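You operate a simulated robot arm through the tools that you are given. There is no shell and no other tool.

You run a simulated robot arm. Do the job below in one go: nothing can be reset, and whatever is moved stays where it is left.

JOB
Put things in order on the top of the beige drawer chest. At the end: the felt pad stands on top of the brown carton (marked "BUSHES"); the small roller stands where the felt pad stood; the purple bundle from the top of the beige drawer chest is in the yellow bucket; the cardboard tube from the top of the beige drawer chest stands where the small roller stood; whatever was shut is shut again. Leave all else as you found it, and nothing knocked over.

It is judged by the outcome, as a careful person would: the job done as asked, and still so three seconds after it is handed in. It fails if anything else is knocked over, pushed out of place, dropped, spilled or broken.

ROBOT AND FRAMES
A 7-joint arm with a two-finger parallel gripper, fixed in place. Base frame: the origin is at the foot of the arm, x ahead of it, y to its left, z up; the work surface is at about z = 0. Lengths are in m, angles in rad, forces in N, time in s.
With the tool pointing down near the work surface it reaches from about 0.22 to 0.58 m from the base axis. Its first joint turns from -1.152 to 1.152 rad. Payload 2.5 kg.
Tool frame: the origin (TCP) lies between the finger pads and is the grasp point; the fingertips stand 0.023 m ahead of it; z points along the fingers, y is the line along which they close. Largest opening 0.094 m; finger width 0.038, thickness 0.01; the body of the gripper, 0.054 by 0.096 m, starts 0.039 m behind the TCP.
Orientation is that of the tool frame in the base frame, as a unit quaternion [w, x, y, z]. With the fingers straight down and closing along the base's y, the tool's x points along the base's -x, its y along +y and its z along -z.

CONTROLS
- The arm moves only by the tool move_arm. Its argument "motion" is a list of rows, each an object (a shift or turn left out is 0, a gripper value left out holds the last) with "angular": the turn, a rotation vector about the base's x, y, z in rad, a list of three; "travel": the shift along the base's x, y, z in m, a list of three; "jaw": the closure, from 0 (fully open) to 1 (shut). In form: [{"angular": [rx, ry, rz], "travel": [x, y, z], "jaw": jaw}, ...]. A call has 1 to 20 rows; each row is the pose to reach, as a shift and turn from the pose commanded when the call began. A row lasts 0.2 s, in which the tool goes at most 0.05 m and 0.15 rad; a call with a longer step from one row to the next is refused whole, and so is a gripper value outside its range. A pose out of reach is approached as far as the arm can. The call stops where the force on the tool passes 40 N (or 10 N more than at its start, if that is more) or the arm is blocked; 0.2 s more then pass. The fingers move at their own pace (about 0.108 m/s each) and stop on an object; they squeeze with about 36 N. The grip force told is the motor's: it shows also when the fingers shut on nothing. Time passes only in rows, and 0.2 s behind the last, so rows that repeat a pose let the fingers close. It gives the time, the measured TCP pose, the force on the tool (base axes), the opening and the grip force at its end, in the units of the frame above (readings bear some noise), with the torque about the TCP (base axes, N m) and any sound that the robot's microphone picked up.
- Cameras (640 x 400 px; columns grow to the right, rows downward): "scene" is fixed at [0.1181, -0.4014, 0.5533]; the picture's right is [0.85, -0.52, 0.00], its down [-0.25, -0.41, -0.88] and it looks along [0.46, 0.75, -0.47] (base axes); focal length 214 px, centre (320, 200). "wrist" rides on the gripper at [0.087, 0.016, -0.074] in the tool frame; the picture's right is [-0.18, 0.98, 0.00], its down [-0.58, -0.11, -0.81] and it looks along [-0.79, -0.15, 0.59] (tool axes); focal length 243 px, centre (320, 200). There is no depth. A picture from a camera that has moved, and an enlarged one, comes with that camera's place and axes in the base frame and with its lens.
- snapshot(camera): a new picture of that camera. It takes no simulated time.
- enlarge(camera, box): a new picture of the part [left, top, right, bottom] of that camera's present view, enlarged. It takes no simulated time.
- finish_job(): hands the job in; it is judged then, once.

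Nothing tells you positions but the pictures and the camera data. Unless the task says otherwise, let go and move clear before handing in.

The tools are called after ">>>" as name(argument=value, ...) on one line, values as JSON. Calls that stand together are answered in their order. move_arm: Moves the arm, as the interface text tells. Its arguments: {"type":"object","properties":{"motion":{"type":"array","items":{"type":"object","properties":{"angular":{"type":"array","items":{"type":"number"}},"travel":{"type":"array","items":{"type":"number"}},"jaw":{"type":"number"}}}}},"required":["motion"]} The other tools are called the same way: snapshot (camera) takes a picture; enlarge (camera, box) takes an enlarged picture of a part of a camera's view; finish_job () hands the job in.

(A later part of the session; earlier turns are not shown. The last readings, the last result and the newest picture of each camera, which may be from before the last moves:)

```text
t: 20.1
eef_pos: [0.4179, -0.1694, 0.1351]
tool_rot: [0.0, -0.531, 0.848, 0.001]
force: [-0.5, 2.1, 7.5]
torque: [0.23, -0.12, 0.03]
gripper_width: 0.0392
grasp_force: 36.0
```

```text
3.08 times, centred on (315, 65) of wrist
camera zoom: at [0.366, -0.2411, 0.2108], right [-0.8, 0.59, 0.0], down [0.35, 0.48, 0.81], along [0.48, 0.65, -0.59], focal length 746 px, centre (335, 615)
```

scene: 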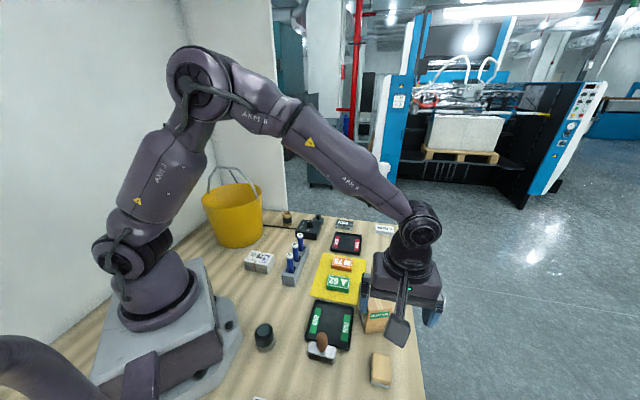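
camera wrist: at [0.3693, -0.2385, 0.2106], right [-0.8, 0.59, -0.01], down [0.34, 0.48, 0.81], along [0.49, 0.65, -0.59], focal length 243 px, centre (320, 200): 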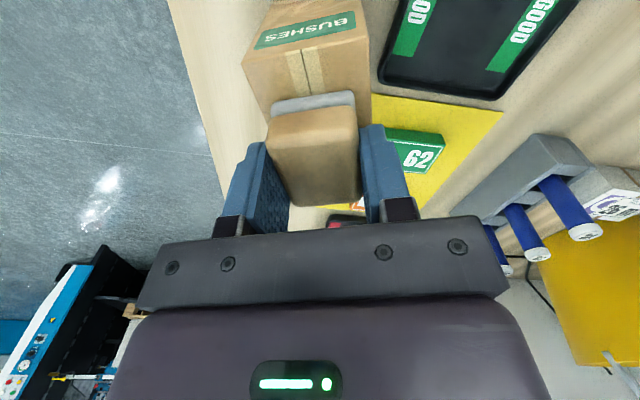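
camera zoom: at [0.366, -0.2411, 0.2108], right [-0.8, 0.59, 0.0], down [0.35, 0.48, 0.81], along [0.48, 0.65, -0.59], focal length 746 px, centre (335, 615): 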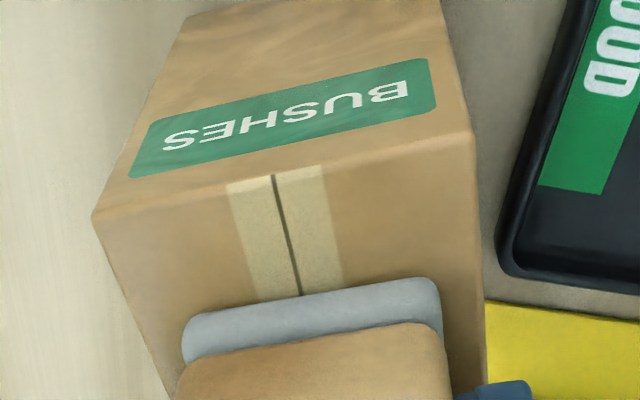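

The pad is resting on the carton (about 7 N), and the carton stands straight. I'll open the jaws gently and rise clear.

>>> move_arm(motion=[{"travel": [0, 0, 0.0003], "jaw": 0.8}, {"travel": [0, 0, 0.0005], "jaw": 0.6}, {"travel": [0, 0, 0.0005], "jaw": 0.45}, {"travel": [0, 0, 0.0005], "jaw": 0.4}, {"travel": [0, 0, 0.0005], "jaw": 0.4}])

>>> enlarge(camera="scene", box=[340, 270, 410, 340])

>>> snapshot(camera="wrist")

```text
t: 21.3
eef_pos: [0.4175, -0.1695, 0.1358]
tool_rot: [0.0, -0.53, 0.848, 0.001]
force: [-0.7, 0.0, -0.3]
torque: [-0.02, 0.0, 0.0]
gripper_width: 0.0566
grasp_force: 0.1
```

```text
5.71 times, centred on (375, 305) of scene
camera zoom: at [0.1181, -0.4014, 0.5533], right [0.85, -0.52, 0.0], down [-0.25, -0.41, -0.88], along [0.46, 0.75, -0.47], focal length 1226 px, centre (6, -400)
```

zoom: 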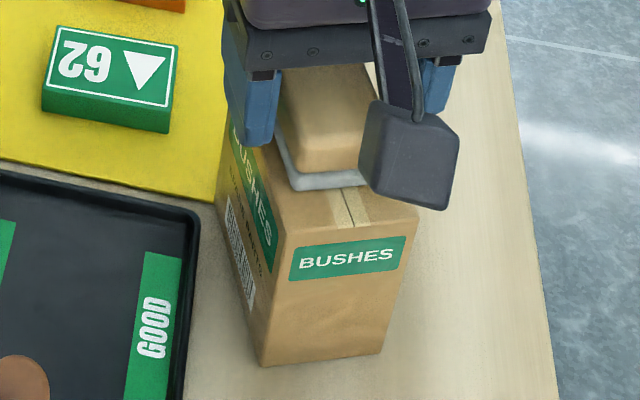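

```text
taken
camera wrist: at [0.3652, -0.2413, 0.2112], right [-0.8, 0.6, 0.0], down [0.35, 0.48, 0.81], along [0.48, 0.65, -0.59], focal length 243 px, centre (320, 200)
```

wrist: 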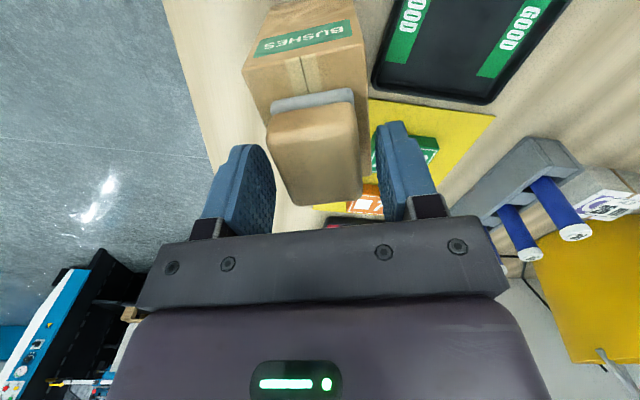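

The pad settled flat on the carton. I'll raise the arm and confirm with a picture.

>>> move_arm(motion=[{"travel": [0, 0, 0.02], "jaw": 0.4}, {"travel": [0, 0, 0.06], "jaw": 0.4}, {"travel": [0, 0, 0.1], "jaw": 0.4}, {"travel": [0, 0, 0.14], "jaw": 0.4}])

>>> enlarge(camera="scene", box=[330, 260, 430, 350])

>>> snapshot(camera="wrist")

```text
t: 22.3
eef_pos: [0.4162, -0.1689, 0.2766]
tool_rot: [0.0, -0.53, 0.848, 0.001]
force: [-0.1, 0.5, -0.5]
torque: [-0.02, 0.05, 0.02]
gripper_width: 0.0565
grasp_force: 0.1
```

```text
4.44 times, centred on (380, 305) of scene
camera zoom: at [0.1181, -0.4014, 0.5533], right [0.85, -0.52, 0.0], down [-0.25, -0.41, -0.88], along [0.46, 0.75, -0.47], focal length 953 px, centre (53, -267)
```

zoom: 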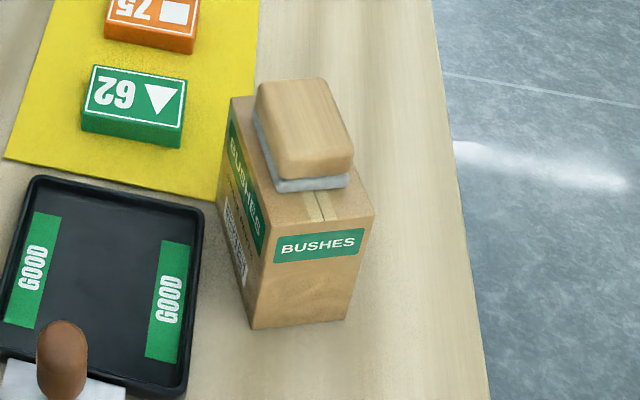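

```text
taken
camera wrist: at [0.3637, -0.2397, 0.3518], right [-0.8, 0.6, 0.0], down [0.35, 0.48, 0.81], along [0.48, 0.65, -0.59], focal length 243 px, centre (320, 200)
```

wrist: 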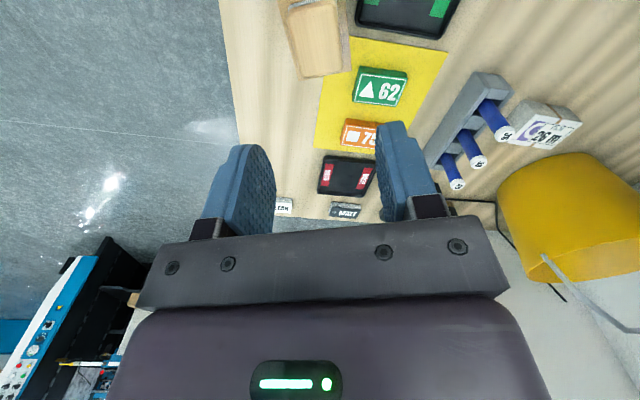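

The felt pad sits squarely on the carton. Next I'll hover over the small roller to measure its handle.

>>> move_arm(motion=[{"travel": [-0.03, -0.002, 0.0], "angular": [0, 0, -0.06], "jaw": 0.3}, {"travel": [-0.06, -0.004, 0.0], "angular": [0, 0, -0.12], "jaw": 0.3}, {"travel": [-0.09, -0.006, -0.01], "angular": [0, 0, -0.18], "jaw": 0.3}, {"travel": [-0.12, -0.008, -0.02], "angular": [0, 0, -0.25], "jaw": 0.3}, {"travel": [-0.1575, -0.009, -0.04], "angular": [0, 0, -0.332], "jaw": 0.3}, {"travel": [-0.1575, -0.009, -0.06], "angular": [0, 0, -0.332], "jaw": 0.3}, {"travel": [-0.1575, -0.009, -0.06], "angular": [0, 0, -0.332], "jaw": 0.3}])

>>> snapshot(camera="wrist")

>>> enlarge(camera="wrist", box=[220, 0, 420, 120])

>>> enlarge(camera="scene", box=[260, 280, 400, 400])

```text
t: 23.9
eef_pos: [0.2597, -0.1782, 0.2158]
tool_rot: [-0.001, -0.383, 0.924, 0.0]
force: [-0.4, -0.1, -0.2]
torque: [0.02, -0.01, 0.0]
gripper_width: 0.0659
grasp_force: 0.1
```

```text
taken
camera wrist: at [0.1868, -0.2285, 0.2913], right [-0.57, 0.82, 0.0], down [0.49, 0.33, 0.81], along [0.66, 0.46, -0.59], focal length 243 px, centre (320, 200)
```

wrist: 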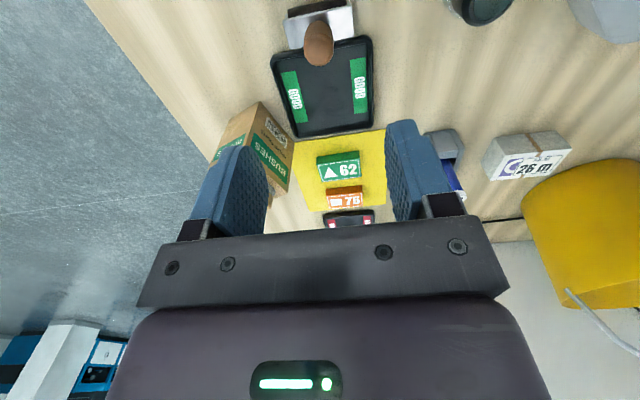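

```text
3.20 times, centred on (320, 60) of wrist
camera zoom: at [0.1868, -0.2285, 0.2913], right [-0.57, 0.82, 0.0], down [0.49, 0.33, 0.81], along [0.66, 0.46, -0.59], focal length 776 px, centre (320, 648)
```

zoom: 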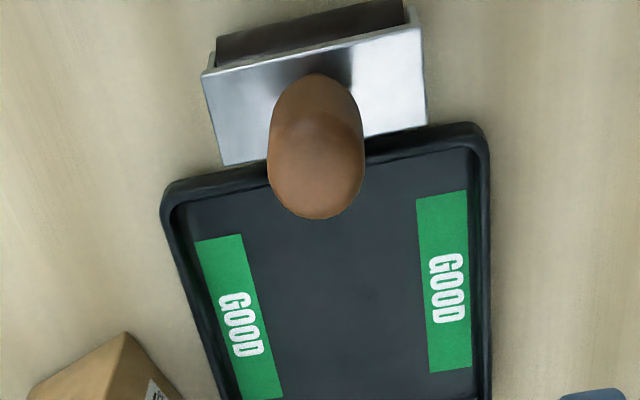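

```text
3.33 times, centred on (330, 340) of scene
camera zoom: at [0.1181, -0.4014, 0.5533], right [0.85, -0.52, 0.0], down [-0.25, -0.41, -0.88], along [0.46, 0.75, -0.47], focal length 715 px, centre (287, -267)
```

zoom: 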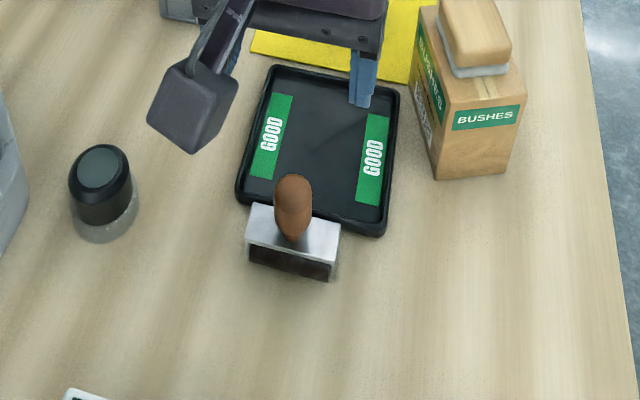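

The roller handle is at (0.2595, -0.179), right under the TCP. I'll lower the open jaws around it.

>>> move_arm(motion=[{"travel": [0, -0.0005, -0.035], "jaw": 0.3}, {"travel": [0, -0.0005, -0.07], "jaw": 0.3}, {"travel": [0, -0.0005, -0.105], "jaw": 0.3}, {"travel": [0, -0.0005, -0.13], "jaw": 0.3}, {"travel": [0, -0.0005, -0.1505], "jaw": 0.3}, {"travel": [0, -0.0005, -0.1505], "jaw": 0.3}])

>>> snapshot(camera="wrist")

>>> enlarge(camera="scene", box=[270, 290, 370, 390])

```text
t: 25.3
eef_pos: [0.2617, -0.1804, 0.0642]
tool_rot: [0.0, -0.385, 0.923, 0.0]
force: [0.5, -0.3, 0.4]
torque: [-0.01, 0.03, 0.02]
gripper_width: 0.0658
grasp_force: 0.0
```

```text
taken
camera wrist: at [0.1887, -0.231, 0.1407], right [-0.57, 0.82, 0.0], down [0.49, 0.33, 0.81], along [0.66, 0.46, -0.59], focal length 243 px, centre (320, 200)
```

wrist: 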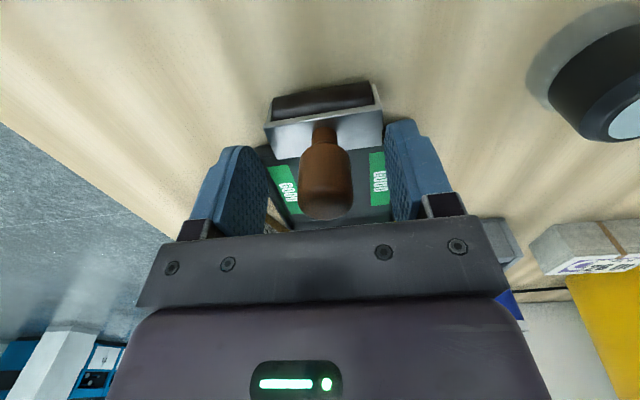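

```text
4.00 times, centred on (320, 340) of scene
camera zoom: at [0.1181, -0.4014, 0.5533], right [0.85, -0.52, 0.0], down [-0.25, -0.41, -0.88], along [0.46, 0.75, -0.47], focal length 858 px, centre (320, -360)
```

zoom: 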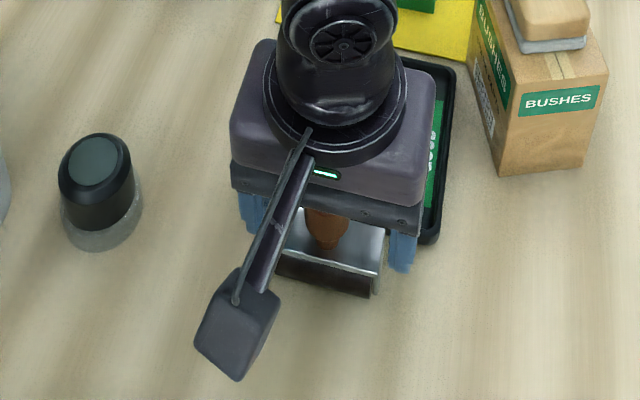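

The handle sits about 3 mm off the jaw centre. I'll correct that, then close.

>>> move_arm(motion=[{"travel": [-0.002, 0.002, 0.0], "jaw": 0.3}, {"travel": [-0.002, 0.002, 0.0], "jaw": 0.3}])

>>> enlarge(camera="wrist", box=[220, 60, 420, 230])

```text
t: 25.9
eef_pos: [0.2586, -0.1783, 0.0651]
tool_rot: [0.0, -0.384, 0.924, 0.001]
force: [0.6, -0.1, 0.3]
torque: [0.02, -0.02, 0.01]
gripper_width: 0.0659
grasp_force: 0.0
```

```text
2.35 times, centred on (320, 145) of wrist
camera zoom: at [0.186, -0.2286, 0.1398], right [-0.57, 0.82, 0.0], down [0.49, 0.33, 0.81], along [0.66, 0.46, -0.59], focal length 571 px, centre (320, 329)
```

zoom: 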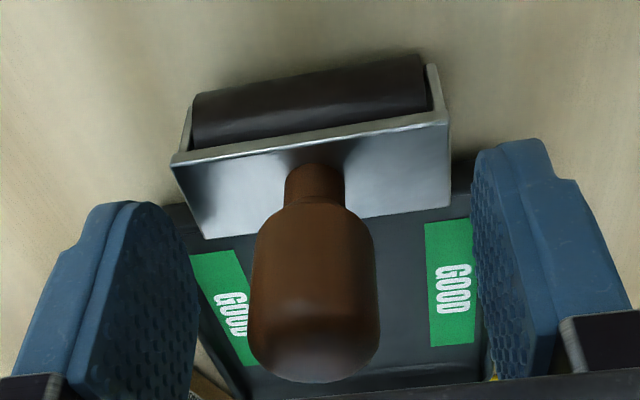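

The handle is now within 1 mm of centre. I'll close the jaws gently on it.

>>> move_arm(motion=[{"travel": [0.0006, -0.0006, 0.0], "jaw": 0.45}, {"travel": [0.0006, -0.0006, 0.0], "jaw": 0.6}, {"travel": [0.0006, -0.0006, 0.0], "jaw": 0.75}, {"travel": [0.0006, -0.0006, 0.0], "jaw": 1}, {"travel": [0.0006, -0.0006, 0.0], "jaw": 1}, {"travel": [0.0006, -0.0006, 0.0], "jaw": 1}])

>>> enlarge(camera="wrist", box=[220, 60, 420, 230])

>>> enlarge(camera="scene", box=[270, 290, 370, 390])

```text
t: 27.3
eef_pos: [0.2597, -0.1784, 0.064]
tool_rot: [-0.001, -0.384, 0.923, 0.0]
force: [-0.1, -0.5, 1.7]
torque: [-0.15, -0.08, 0.01]
gripper_width: 0.0243
grasp_force: 37.0
```

```text
2.35 times, centred on (320, 145) of wrist
camera zoom: at [0.187, -0.2284, 0.1402], right [-0.57, 0.82, 0.0], down [0.49, 0.33, 0.81], along [0.66, 0.46, -0.59], focal length 571 px, centre (320, 329)
```

zoom: 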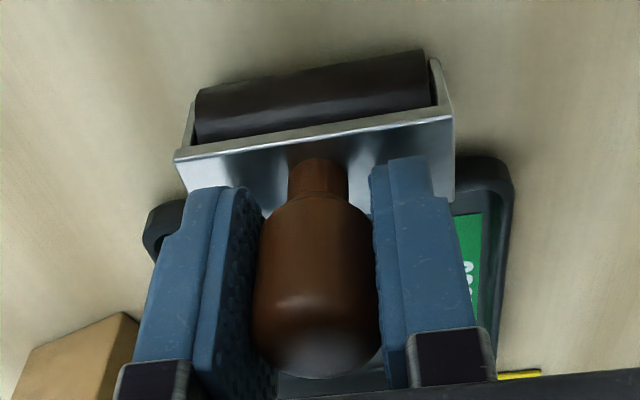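

```text
4.00 times, centred on (320, 340) of scene
camera zoom: at [0.1181, -0.4014, 0.5533], right [0.85, -0.52, 0.0], down [-0.25, -0.41, -0.88], along [0.46, 0.75, -0.47], focal length 858 px, centre (320, -360)
```

zoom: 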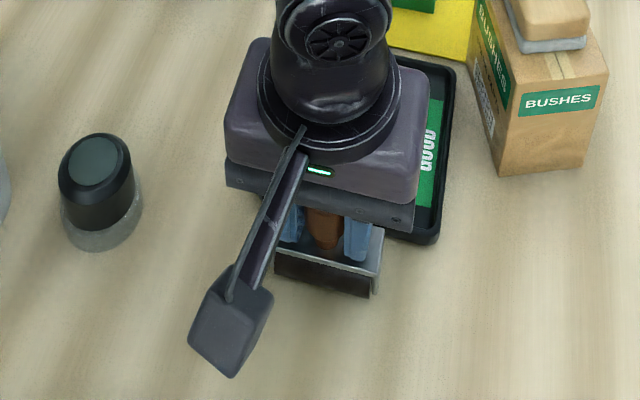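

The roller is gripped (width 0.024, 37 N). I'll lift it straight up, carry it to the pad's old spot at (0.3505, -0.272), and stop about 1.5 cm above the surface.

>>> move_arm(motion=[{"travel": [0, 0, 0.01], "jaw": 1}, {"travel": [0, 0, 0.03], "jaw": 1}, {"travel": [0, 0, 0.06], "jaw": 1}, {"travel": [0, 0, 0.09], "jaw": 1}, {"travel": [0.01, -0.01, 0.1], "jaw": 1}, {"travel": [0.035, -0.035, 0.1], "jaw": 1}, {"travel": [0.06, -0.06, 0.1], "jaw": 1}, {"travel": [0.08, -0.082, 0.1], "jaw": 1}, {"travel": [0.0909, -0.093, 0.1], "jaw": 1}, {"travel": [0.0909, -0.093, 0.07], "jaw": 1}, {"travel": [0.0909, -0.093, 0.04], "jaw": 1}, {"travel": [0.0909, -0.093, 0.018], "jaw": 1}, {"travel": [0.0909, -0.093, 0.018], "jaw": 1}])

>>> snapshot(camera="wrist")

>>> enlarge(camera="scene", box=[310, 280, 430, 400])

```text
t: 30.1
eef_pos: [0.3488, -0.2718, 0.0838]
tool_rot: [-0.001, -0.383, 0.924, 0.001]
force: [0.0, -0.6, -2.3]
torque: [-0.03, -0.03, 0.02]
gripper_width: 0.0245
grasp_force: 35.9
```

```text
taken
camera wrist: at [0.2762, -0.3215, 0.1589], right [-0.57, 0.82, 0.0], down [0.49, 0.33, 0.81], along [0.66, 0.46, -0.59], focal length 243 px, centre (320, 200)
```

wrist: 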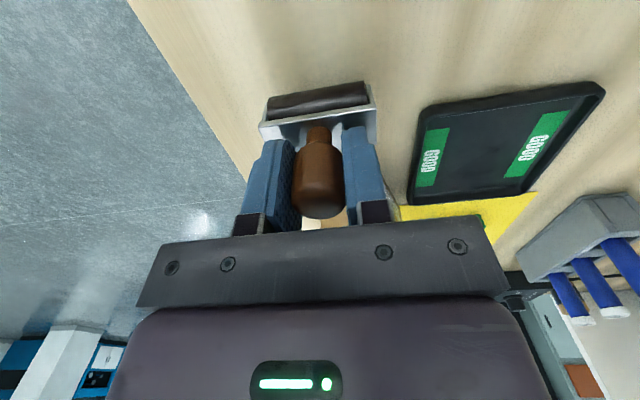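

```text
3.33 times, centred on (370, 340) of scene
camera zoom: at [0.1181, -0.4014, 0.5533], right [0.85, -0.52, 0.0], down [-0.25, -0.41, -0.88], along [0.46, 0.75, -0.47], focal length 715 px, centre (153, -267)
```

zoom: 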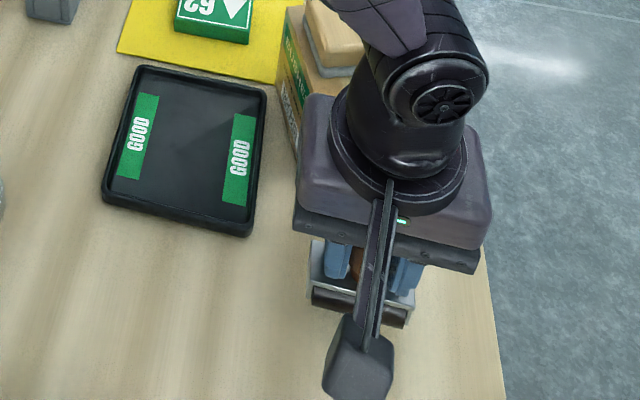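

The roller is over the spot with the tray clear of it. I'll lower it most of the way, then feel for the surface.

>>> move_arm(motion=[{"travel": [0.0012, -0.0005, -0.006], "jaw": 1}, {"travel": [0.0012, -0.0005, -0.012], "jaw": 1}, {"travel": [0.0012, -0.0005, -0.016], "jaw": 1}, {"travel": [0.0012, -0.0005, -0.016], "jaw": 1}])

>>> enlarge(camera="wrist", box=[220, 60, 420, 230])

```text
t: 31.1
eef_pos: [0.3503, -0.2719, 0.0673]
tool_rot: [0.0, -0.383, 0.924, -0.001]
force: [-0.3, 0.1, -2.7]
torque: [-0.01, -0.04, -0.01]
gripper_width: 0.0245
grasp_force: 36.4
```

```text
2.35 times, centred on (320, 145) of wrist
camera zoom: at [0.278, -0.3209, 0.1427], right [-0.57, 0.82, 0.0], down [0.49, 0.33, 0.81], along [0.66, 0.46, -0.59], focal length 571 px, centre (320, 329)
```

zoom: 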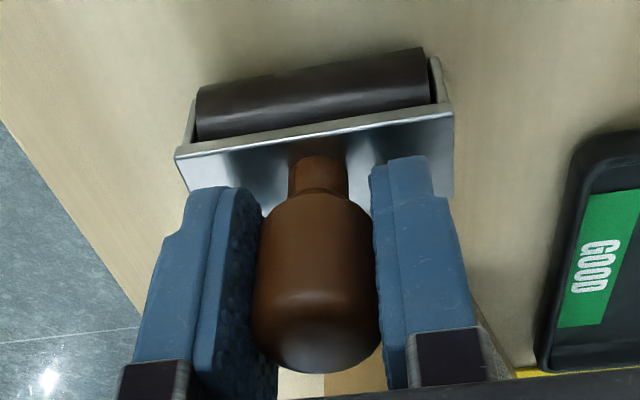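

>>> move_arm(motion=[{"travel": [0, 0, -0.001], "jaw": 1}, {"travel": [0, 0, -0.0015], "jaw": 1}, {"travel": [0, 0, -0.0015], "jaw": 1}])

```text
t: 31.9
eef_pos: [0.35, -0.2707, 0.0654]
tool_rot: [-0.001, -0.384, 0.924, 0.0]
force: [0.7, -0.7, -1.7]
torque: [0.0, -0.02, 0.0]
gripper_width: 0.0244
grasp_force: 36.5
```

The roller is still hanging free. I'll go down another millimetre to feel for contact.

>>> move_arm(motion=[{"travel": [0, 0, -0.0007], "jaw": 1}, {"travel": [0, 0, -0.0012], "jaw": 1}, {"travel": [0, 0, -0.0012], "jaw": 1}])

```text
t: 32.7
eef_pos: [0.3497, -0.2706, 0.0658]
tool_rot: [-0.001, -0.384, 0.923, 0.0]
force: [0.9, 2.0, 8.3]
torque: [0.16, 0.08, -0.04]
gripper_width: 0.0244
grasp_force: 35.7
```

The roller touches the surface (8 N). I'll ease the pressure slightly, then open the jaws and rise.

>>> move_arm(motion=[{"travel": [0, 0, 0.0006], "jaw": 1}, {"travel": [0, 0, 0.0006], "jaw": 0.7}, {"travel": [0, 0, 0.0006], "jaw": 0.55}, {"travel": [0, 0, 0.0006], "jaw": 0.4}, {"travel": [0, 0, 0.0006], "jaw": 0.3}, {"travel": [0, 0, 0.0006], "jaw": 0.3}])

>>> enlarge(camera="wrist", box=[220, 60, 420, 230])

>>> enlarge(camera="scene", box=[310, 280, 430, 400])

```text
t: 34.1
eef_pos: [0.3502, -0.2697, 0.0664]
tool_rot: [0.0, -0.384, 0.923, 0.002]
force: [-0.2, 0.8, -1.0]
torque: [0.0, 0.02, 0.01]
gripper_width: 0.0658
grasp_force: 0.0
```

```text
2.35 times, centred on (320, 145) of wrist
camera zoom: at [0.2775, -0.3207, 0.1413], right [-0.57, 0.82, 0.0], down [0.49, 0.33, 0.81], along [0.66, 0.46, -0.59], focal length 571 px, centre (320, 329)
```

zoom: 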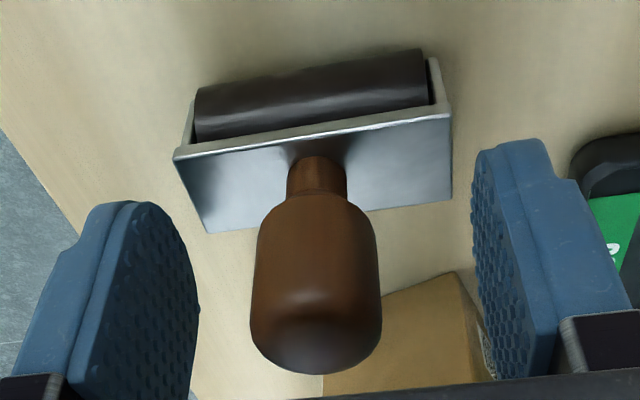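

```text
3.33 times, centred on (370, 340) of scene
camera zoom: at [0.1181, -0.4014, 0.5533], right [0.85, -0.52, 0.0], down [-0.25, -0.41, -0.88], along [0.46, 0.75, -0.47], focal length 715 px, centre (153, -267)
```

zoom: 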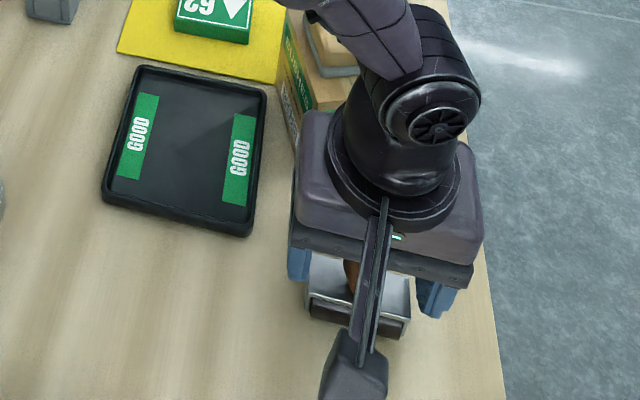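

The roller stands freely. I'll rise straight up past the handle and check it.

>>> move_arm(motion=[{"travel": [0, 0, 0.03], "jaw": 0.3}, {"travel": [0, 0, 0.07], "jaw": 0.3}, {"travel": [0, 0, 0.11], "jaw": 0.3}, {"travel": [0, 0, 0.15], "jaw": 0.3}, {"travel": [-0.03, 0.02, 0.19], "jaw": 0.3}, {"travel": [-0.06, 0.05, 0.21], "jaw": 0.3}, {"travel": [-0.08, 0.09, 0.22], "jaw": 0.3}])

>>> snapshot(camera="scene")

>>> enlarge(camera="scene", box=[290, 280, 430, 400])

>>> snapshot(camera="wrist")

```text
refused: row 5 steps farther than a row can; nothing moved
```

```text
taken
```

scene: 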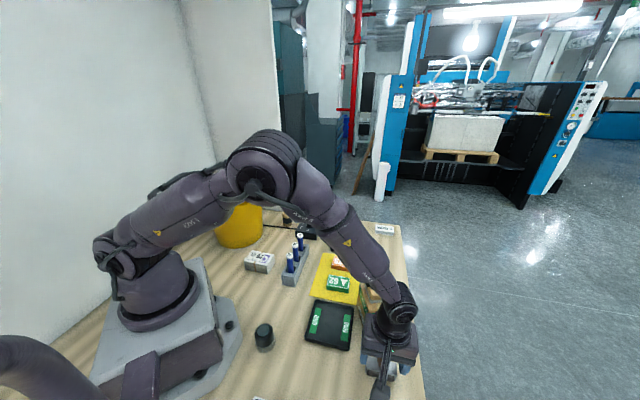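

```text
3.33 times, centred on (360, 340) of scene
camera zoom: at [0.1181, -0.4014, 0.5533], right [0.85, -0.52, 0.0], down [-0.25, -0.41, -0.88], along [0.46, 0.75, -0.47], focal length 715 px, centre (187, -267)
```

zoom: 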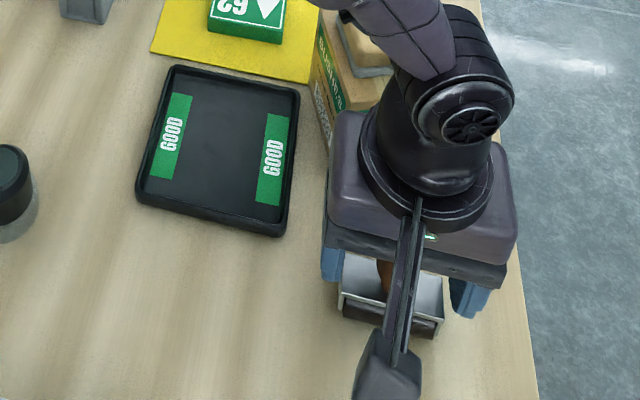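

```text
taken
camera wrist: at [0.2775, -0.3207, 0.1413], right [-0.57, 0.82, 0.0], down [0.49, 0.33, 0.81], along [0.66, 0.46, -0.59], focal length 243 px, centre (320, 200)
```

wrist: 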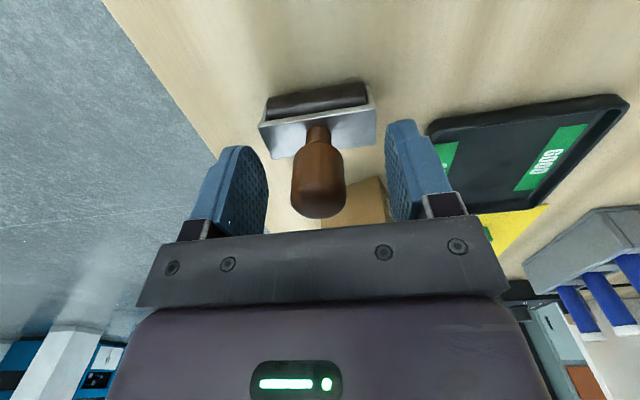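

That call was refused because one step was too long, and nothing moved. I'll rise with shorter steps and start heading left toward the tube.

>>> move_arm(motion=[{"travel": [0, 0, 0.03], "jaw": 0.3}, {"travel": [0, 0, 0.07], "jaw": 0.3}, {"travel": [0, 0, 0.11], "jaw": 0.3}, {"travel": [0, 0, 0.15], "jaw": 0.3}, {"travel": [0, 0, 0.19], "jaw": 0.3}, {"travel": [0, 0, 0.23], "jaw": 0.3}, {"travel": [0, 0.03, 0.25], "jaw": 0.3}, {"travel": [0, 0.075, 0.25], "jaw": 0.3}, {"travel": [0, 0.12, 0.25], "jaw": 0.3}, {"travel": [0, 0.165, 0.25], "jaw": 0.3}, {"travel": [0, 0.21, 0.25], "jaw": 0.3}])

>>> enlarge(camera="scene", box=[290, 280, 430, 400])

>>> snapshot(camera="wrist")

```text
t: 36.5
eef_pos: [0.3492, -0.0587, 0.3135]
tool_rot: [0.0, -0.383, 0.924, 0.0]
force: [-0.4, -0.4, 0.1]
torque: [-0.01, 0.04, -0.02]
gripper_width: 0.0658
grasp_force: 0.1
```

```text
3.33 times, centred on (360, 340) of scene
camera zoom: at [0.1181, -0.4014, 0.5533], right [0.85, -0.52, 0.0], down [-0.25, -0.41, -0.88], along [0.46, 0.75, -0.47], focal length 715 px, centre (187, -267)
```

zoom: 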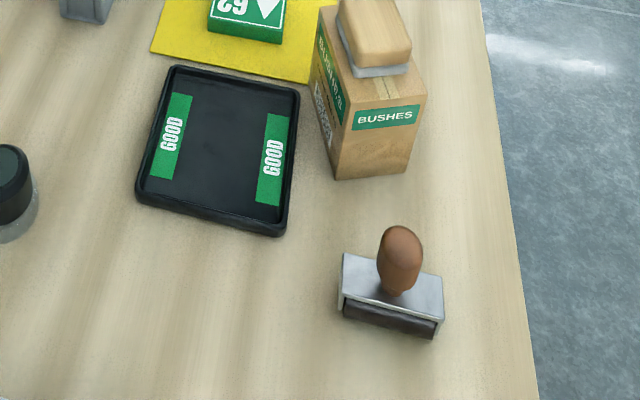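

```text
taken
camera wrist: at [0.277, -0.108, 0.3879], right [-0.56, 0.83, 0.0], down [0.49, 0.33, 0.81], along [0.67, 0.46, -0.59], focal length 243 px, centre (320, 200)
```

wrist: 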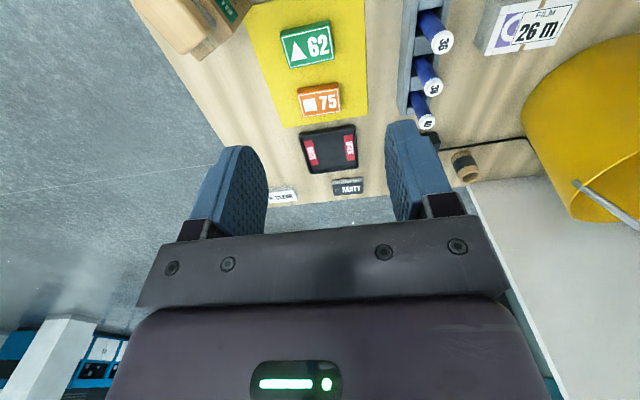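

The roller stands where the pad was, and the carton and tray are undisturbed. Next I'll hover over the cardboard tube near (0.4075, 0.349).

>>> move_arm(motion=[{"travel": [0.0058, 0.0408, 0], "jaw": 0.3}, {"travel": [0.0116, 0.0816, 0], "jaw": 0.3}, {"travel": [0.0174, 0.1224, 0], "jaw": 0.3}, {"travel": [0.0232, 0.1632, 0], "jaw": 0.3}, {"travel": [0.029, 0.204, 0], "jaw": 0.3}, {"travel": [0.0348, 0.2448, 0], "jaw": 0.3}, {"travel": [0.0406, 0.2856, 0], "jaw": 0.3}, {"travel": [0.0464, 0.3264, -0.01], "jaw": 0.3}, {"travel": [0.0522, 0.3672, -0.03], "jaw": 0.3}, {"travel": [0.058, 0.4077, -0.05], "jaw": 0.3}, {"travel": [0.058, 0.4077, -0.09], "jaw": 0.3}, {"travel": [0.058, 0.4077, -0.09], "jaw": 0.3}])

>>> snapshot(camera="wrist")

>>> enlarge(camera="wrist", box=[220, 0, 420, 120])

>>> snapshot(camera="scene")

```text
t: 39.1
eef_pos: [0.4085, 0.3454, 0.2251]
tool_rot: [0.0, -0.383, 0.924, -0.001]
force: [0.2, 0.5, 0.0]
torque: [0.01, 0.03, 0.03]
gripper_width: 0.0657
grasp_force: 0.1
```

```text
taken
camera wrist: at [0.3352, 0.295, 0.3001], right [-0.57, 0.82, 0.0], down [0.49, 0.33, 0.81], along [0.66, 0.46, -0.59], focal length 243 px, centre (320, 200)
```

wrist: 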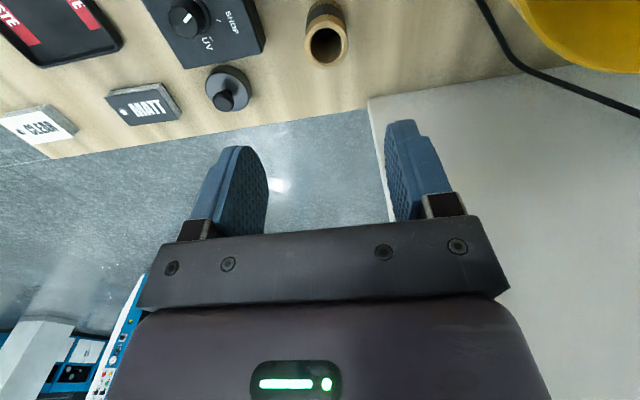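

```text
3.20 times, centred on (320, 60) of wrist
camera zoom: at [0.3352, 0.295, 0.3001], right [-0.57, 0.82, 0.0], down [0.49, 0.33, 0.81], along [0.66, 0.46, -0.59], focal length 776 px, centre (320, 648)
```

zoom: 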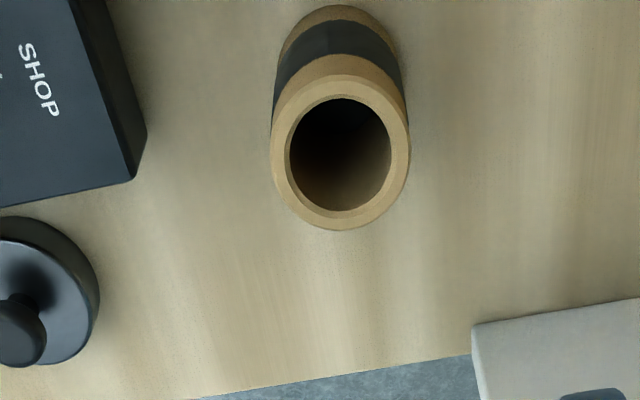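

```text
taken
```

scene: 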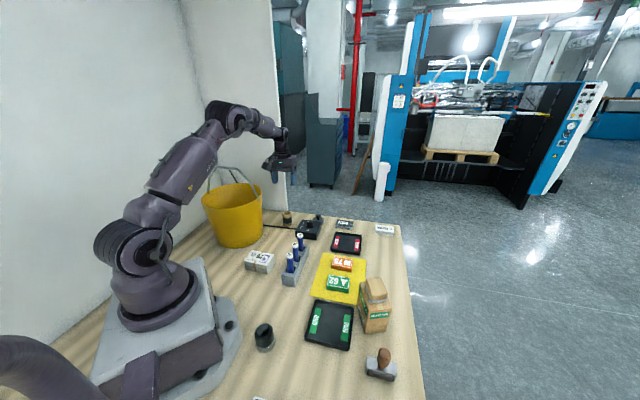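

The tube's centre is at about (0.408, 0.352), 0.038 m across and 0.062 m tall. I'll centre over it and come down to just above it.

>>> move_arm(motion=[{"travel": [0, 0.0065, -0.03], "jaw": 0.3}, {"travel": [0, 0.0065, -0.065], "jaw": 0.3}, {"travel": [0, 0.0065, -0.1], "jaw": 0.3}, {"travel": [0, 0.0065, -0.125], "jaw": 0.3}, {"travel": [0, 0.0065, -0.125], "jaw": 0.3}])

>>> enlarge(camera="wrist", box=[200, 20, 440, 230])

```text
t: 40.3
eef_pos: [0.4076, 0.3532, 0.0997]
tool_rot: [0.0, -0.383, 0.924, 0.0]
force: [0.5, -0.8, -0.3]
torque: [0.03, 0.05, 0.0]
gripper_width: 0.0661
grasp_force: 0.1
```

```text
1.90 times, centred on (320, 125) of wrist
camera zoom: at [0.335, 0.3039, 0.1754], right [-0.57, 0.82, 0.0], down [0.49, 0.33, 0.81], along [0.66, 0.46, -0.59], focal length 462 px, centre (320, 343)
```

zoom: 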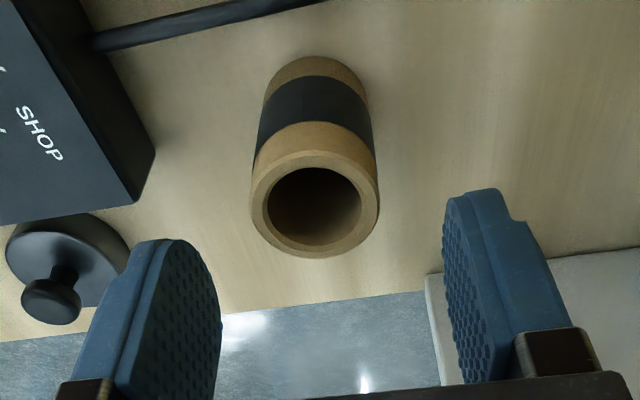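

The tube is nearly centred, about 2–3 mm off. I'll correct that, lower to z ≈ 0.042 and close the jaws.

>>> move_arm(motion=[{"travel": [-0.0007, -0.0025, -0.015], "jaw": 0.3}, {"travel": [-0.0007, -0.0025, -0.035], "jaw": 0.3}, {"travel": [-0.0007, -0.0025, -0.05], "jaw": 0.3}, {"travel": [-0.0007, -0.0025, -0.058], "jaw": 0.3}, {"travel": [-0.0007, -0.0025, -0.058], "jaw": 0.3}])

>>> enlarge(camera="wrist", box=[200, 20, 440, 230])

>>> enlarge(camera="scene", box=[240, 150, 350, 250])

```text
t: 41.5
eef_pos: [0.4078, 0.3517, 0.0419]
tool_rot: [-0.001, -0.383, 0.924, 0.001]
force: [-0.1, 0.4, -0.5]
torque: [0.0, 0.01, 0.0]
gripper_width: 0.0659
grasp_force: 0.1
```

```text
1.90 times, centred on (320, 125) of wrist
camera zoom: at [0.3347, 0.3006, 0.1168], right [-0.57, 0.82, 0.0], down [0.49, 0.33, 0.81], along [0.66, 0.46, -0.59], focal length 462 px, centre (320, 343)
```

zoom: 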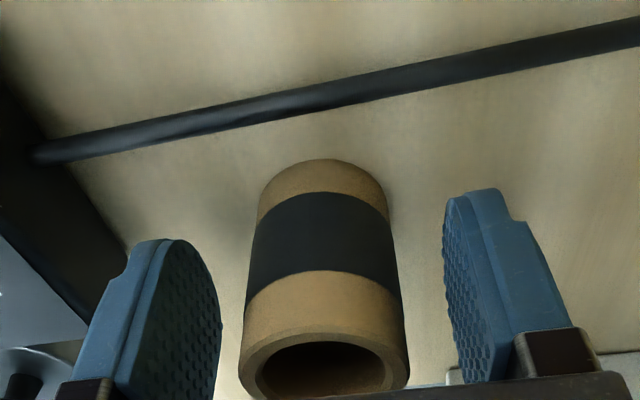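

```text
4.00 times, centred on (295, 200) of scene
camera zoom: at [0.1181, -0.4014, 0.5533], right [0.85, -0.52, 0.0], down [-0.25, -0.41, -0.88], along [0.46, 0.75, -0.47], focal length 858 px, centre (420, 200)
```

zoom: 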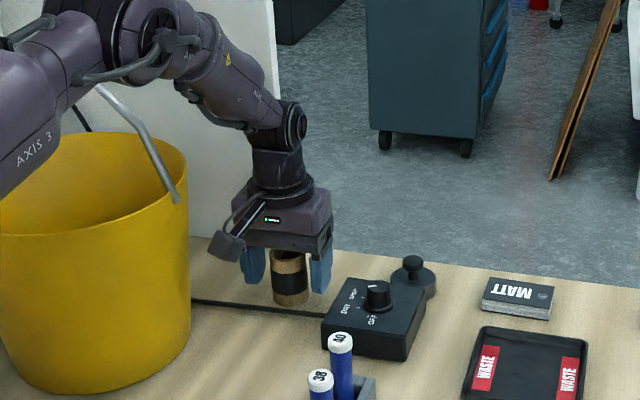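

The tube is centred between the fingers and clear of the cable and bucket. I'll close the jaws.

>>> move_arm(motion=[{"jaw": 0.45}, {"jaw": 0.6}, {"jaw": 0.8}, {"jaw": 1}, {"jaw": 1}, {"jaw": 1}])

>>> enlarge(camera="wrist", box=[200, 20, 440, 230])

```text
t: 42.9
eef_pos: [0.4077, 0.3504, 0.041]
tool_rot: [0.0, -0.384, 0.923, 0.0]
force: [0.3, -0.1, 0.0]
torque: [0.01, -0.01, 0.01]
gripper_width: 0.0391
grasp_force: 36.2
```

```text
1.90 times, centred on (320, 125) of wrist
camera zoom: at [0.3346, 0.3005, 0.1169], right [-0.57, 0.82, 0.0], down [0.49, 0.33, 0.81], along [0.66, 0.46, -0.59], focal length 462 px, centre (320, 343)
```

zoom: 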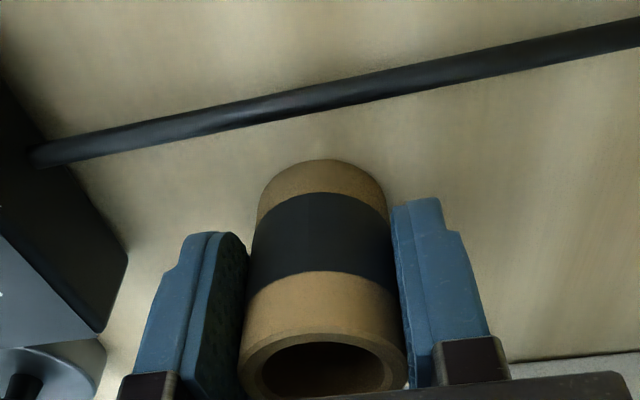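

The tube is gripped (0.039 wide, 36 N). I'll lift it straight up and carry it over toward the roller's old spot.

>>> move_arm(motion=[{"travel": [0, 0, 0.01], "jaw": 1}, {"travel": [0, 0, 0.04], "jaw": 1}, {"travel": [0, 0, 0.08], "jaw": 1}, {"travel": [0, 0, 0.12], "jaw": 1}, {"travel": [0, 0, 0.16], "jaw": 1}, {"travel": [0, 0, 0.19], "jaw": 1}, {"travel": [-0.011, -0.04, 0.19], "jaw": 1}, {"travel": [-0.022, -0.08, 0.19], "jaw": 1}, {"travel": [-0.034, -0.12, 0.19], "jaw": 1}, {"travel": [-0.045, -0.16, 0.19], "jaw": 1}, {"travel": [-0.056, -0.2, 0.19], "jaw": 1}, {"travel": [-0.067, -0.24, 0.19], "jaw": 1}, {"travel": [-0.079, -0.28, 0.19], "jaw": 1}, {"travel": [-0.09, -0.32, 0.19], "jaw": 1}, {"travel": [-0.101, -0.36, 0.19], "jaw": 1}, {"travel": [-0.112, -0.4, 0.19], "jaw": 1}, {"travel": [-0.123, -0.44, 0.19], "jaw": 1}, {"travel": [-0.135, -0.48, 0.19], "jaw": 1}, {"travel": [-0.149, -0.531, 0.19], "jaw": 1}, {"travel": [-0.149, -0.531, 0.19], "jaw": 1}])

>>> snapshot(camera="wrist")

>>> snapshot(camera="scene")

```text
refused: row 19 steps farther than a row can; nothing moved
```

```text
taken
camera wrist: at [0.3346, 0.3005, 0.1169], right [-0.57, 0.82, 0.0], down [0.49, 0.33, 0.81], along [0.66, 0.46, -0.59], focal length 243 px, centre (320, 200)
```

wrist: 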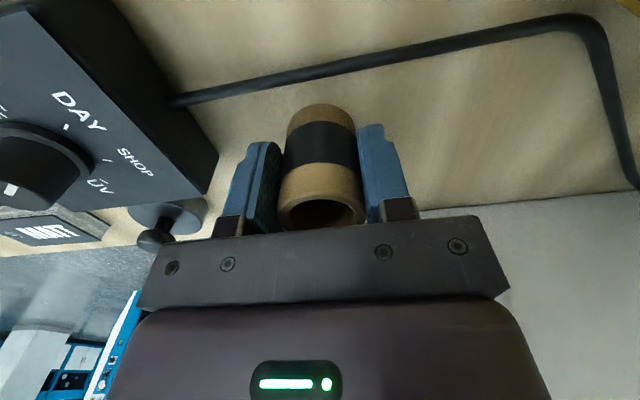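

```text
taken
```

scene: 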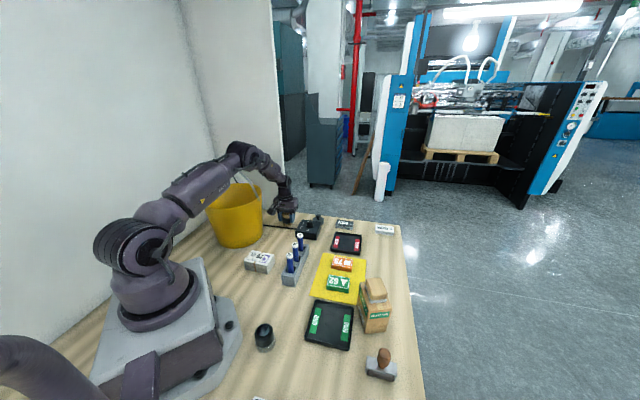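

The last step was too long and the call was refused; the arm hasn't moved and still holds the tube. I'll resend it with even steps.

>>> move_arm(motion=[{"travel": [0, 0, 0.01], "jaw": 1}, {"travel": [0, 0, 0.045], "jaw": 1}, {"travel": [0, 0, 0.085], "jaw": 1}, {"travel": [0, 0, 0.125], "jaw": 1}, {"travel": [0, 0, 0.165], "jaw": 1}, {"travel": [0, 0, 0.19], "jaw": 1}, {"travel": [-0.011, -0.04, 0.19], "jaw": 1}, {"travel": [-0.022, -0.08, 0.19], "jaw": 1}, {"travel": [-0.034, -0.12, 0.19], "jaw": 1}, {"travel": [-0.045, -0.16, 0.19], "jaw": 1}, {"travel": [-0.056, -0.2, 0.19], "jaw": 1}, {"travel": [-0.068, -0.242, 0.19], "jaw": 1}, {"travel": [-0.08, -0.284, 0.19], "jaw": 1}, {"travel": [-0.092, -0.326, 0.19], "jaw": 1}, {"travel": [-0.104, -0.368, 0.19], "jaw": 1}, {"travel": [-0.116, -0.41, 0.19], "jaw": 1}, {"travel": [-0.128, -0.452, 0.19], "jaw": 1}, {"travel": [-0.14, -0.494, 0.19], "jaw": 1}, {"travel": [-0.149, -0.531, 0.19], "jaw": 1}, {"travel": [-0.149, -0.531, 0.19], "jaw": 1}])

>>> snapshot(camera="wrist")

>>> snapshot(camera="scene")

```text
t: 47.1
eef_pos: [0.2598, -0.1834, 0.2309]
tool_rot: [0.0, -0.383, 0.924, 0.0]
force: [0.3, -0.8, -0.3]
torque: [0.0, -0.02, -0.05]
gripper_width: 0.039
grasp_force: 36.2
```

```text
taken
camera wrist: at [0.186, -0.2342, 0.3067], right [-0.57, 0.82, 0.0], down [0.49, 0.33, 0.81], along [0.66, 0.46, -0.59], focal length 243 px, centre (320, 200)
```

wrist: 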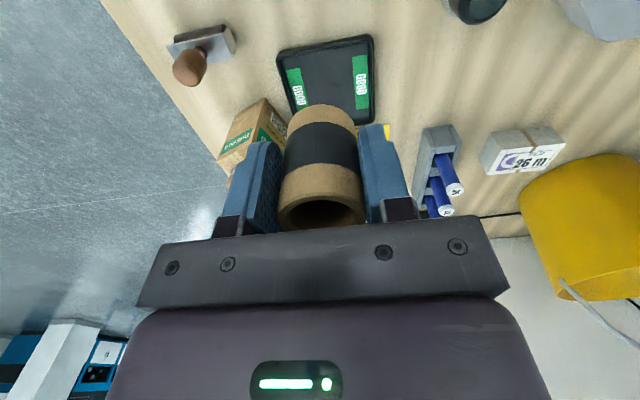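

```text
taken
```

scene: 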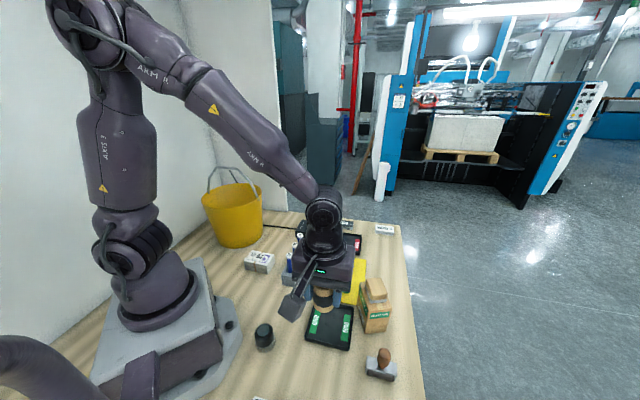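

The tube is held above the area. I'll check the tray edge in the wrist view so the tube clears it.

>>> enlarge(camera="wrist", box=[240, 0, 420, 130])

>>> enlarge(camera="scene", box=[270, 290, 370, 390])

```text
3.08 times, centred on (330, 65) of wrist
camera zoom: at [0.186, -0.2342, 0.3067], right [-0.57, 0.82, 0.0], down [0.49, 0.33, 0.81], along [0.66, 0.46, -0.59], focal length 746 px, centre (289, 615)
```

zoom: 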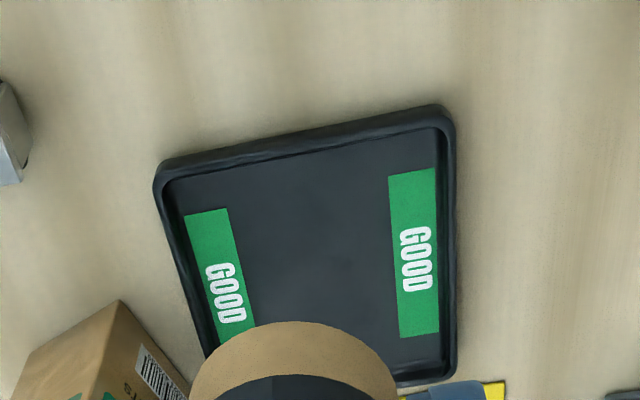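

```text
4.00 times, centred on (320, 340) of scene
camera zoom: at [0.1181, -0.4014, 0.5533], right [0.85, -0.52, 0.0], down [-0.25, -0.41, -0.88], along [0.46, 0.75, -0.47], focal length 858 px, centre (320, -360)
```

zoom: 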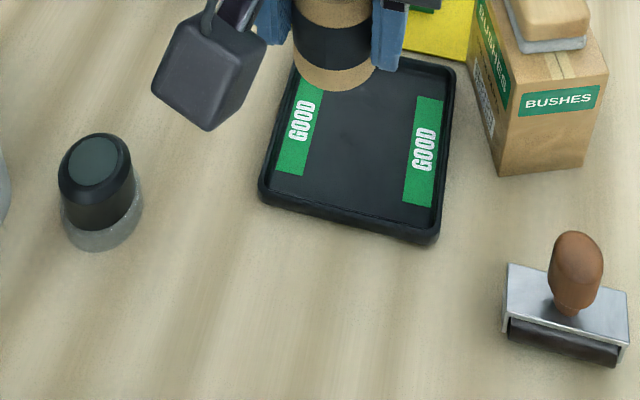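

The tray's near edge leaves room if I set the tube about 4 mm toward the robot from the roller's exact centre. I'll lower it to about 1.5 cm above the surface.

>>> move_arm(motion=[{"travel": [-0.0008, 0.0035, -0.04], "jaw": 1}, {"travel": [-0.0008, 0.0035, -0.08], "jaw": 1}, {"travel": [-0.0008, 0.0035, -0.12], "jaw": 1}, {"travel": [-0.0008, 0.0035, -0.155], "jaw": 1}, {"travel": [-0.0008, 0.0035, -0.174], "jaw": 1}, {"travel": [-0.0008, 0.0035, -0.174], "jaw": 1}])

>>> snapshot(camera="wrist")

>>> enlarge(camera="wrist", box=[200, 20, 440, 230])

>>> enlarge(camera="scene", box=[270, 290, 370, 390])

```text
t: 48.5
eef_pos: [0.2587, -0.1769, 0.0585]
tool_rot: [0.001, -0.384, 0.923, 0.0]
force: [0.1, 0.3, -1.0]
torque: [-0.03, 0.01, -0.02]
gripper_width: 0.0391
grasp_force: 35.6
```

```text
taken
camera wrist: at [0.1856, -0.2275, 0.1335], right [-0.57, 0.82, 0.0], down [0.49, 0.33, 0.81], along [0.66, 0.46, -0.59], focal length 243 px, centre (320, 200)
```

wrist: 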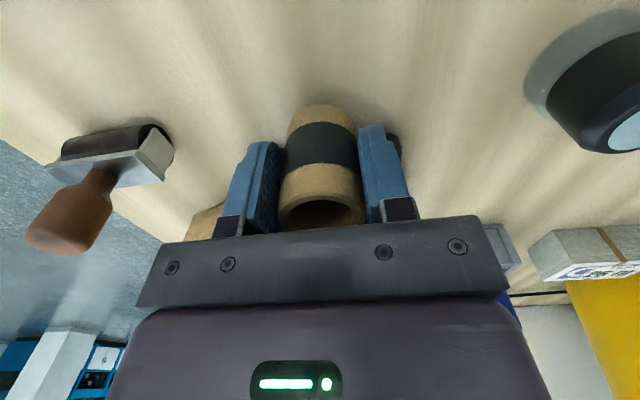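

```text
1.90 times, centred on (320, 125) of wrist
camera zoom: at [0.1856, -0.2275, 0.1335], right [-0.57, 0.82, 0.0], down [0.49, 0.33, 0.81], along [0.66, 0.46, -0.59], focal length 462 px, centre (320, 343)
```

zoom: 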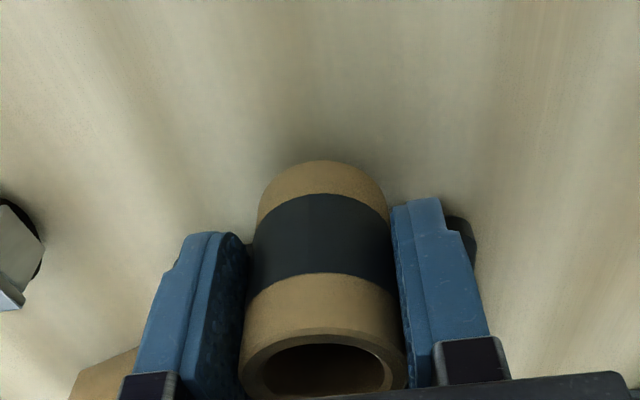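

```text
4.00 times, centred on (320, 340) of scene
camera zoom: at [0.1181, -0.4014, 0.5533], right [0.85, -0.52, 0.0], down [-0.25, -0.41, -0.88], along [0.46, 0.75, -0.47], focal length 858 px, centre (320, -360)
```

zoom: 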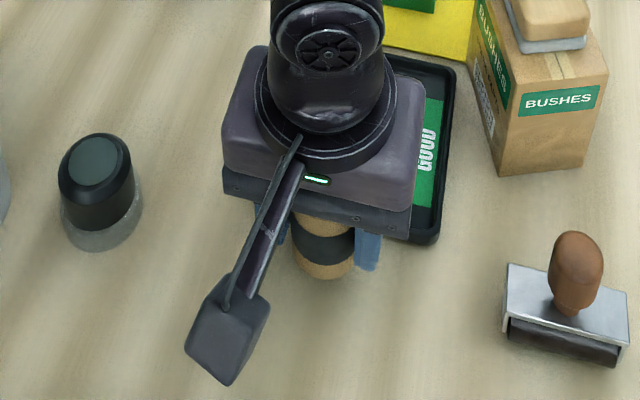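

The tube is about 3 mm off my target. I'll correct that while lowering to just above the surface.

>>> move_arm(motion=[{"travel": [-0.001, -0.0027, 0], "jaw": 1}, {"travel": [-0.001, -0.0027, -0.007], "jaw": 1}, {"travel": [-0.001, -0.0027, -0.014], "jaw": 1}, {"travel": [-0.001, -0.0027, -0.014], "jaw": 1}])

>>> enlarge(camera="scene", box=[290, 310, 350, 370])

```text
t: 49.5
eef_pos: [0.2593, -0.1808, 0.0455]
tool_rot: [0.001, -0.382, 0.924, -0.003]
force: [0.0, -13.0, 27.0]
torque: [0.17, -0.4, -0.16]
gripper_width: 0.0392
grasp_force: 35.8
```

```text
6.67 times, centred on (320, 340) of scene
camera zoom: at [0.118, -0.4013, 0.5534], right [0.85, -0.52, 0.0], down [-0.25, -0.41, -0.88], along [0.46, 0.75, -0.47], focal length 1430 px, centre (320, -733)
```

zoom: 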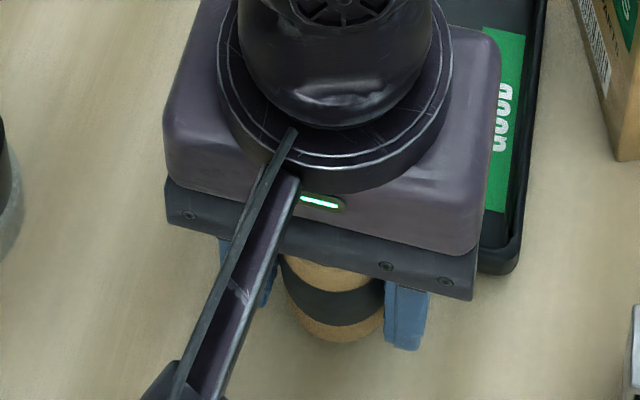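

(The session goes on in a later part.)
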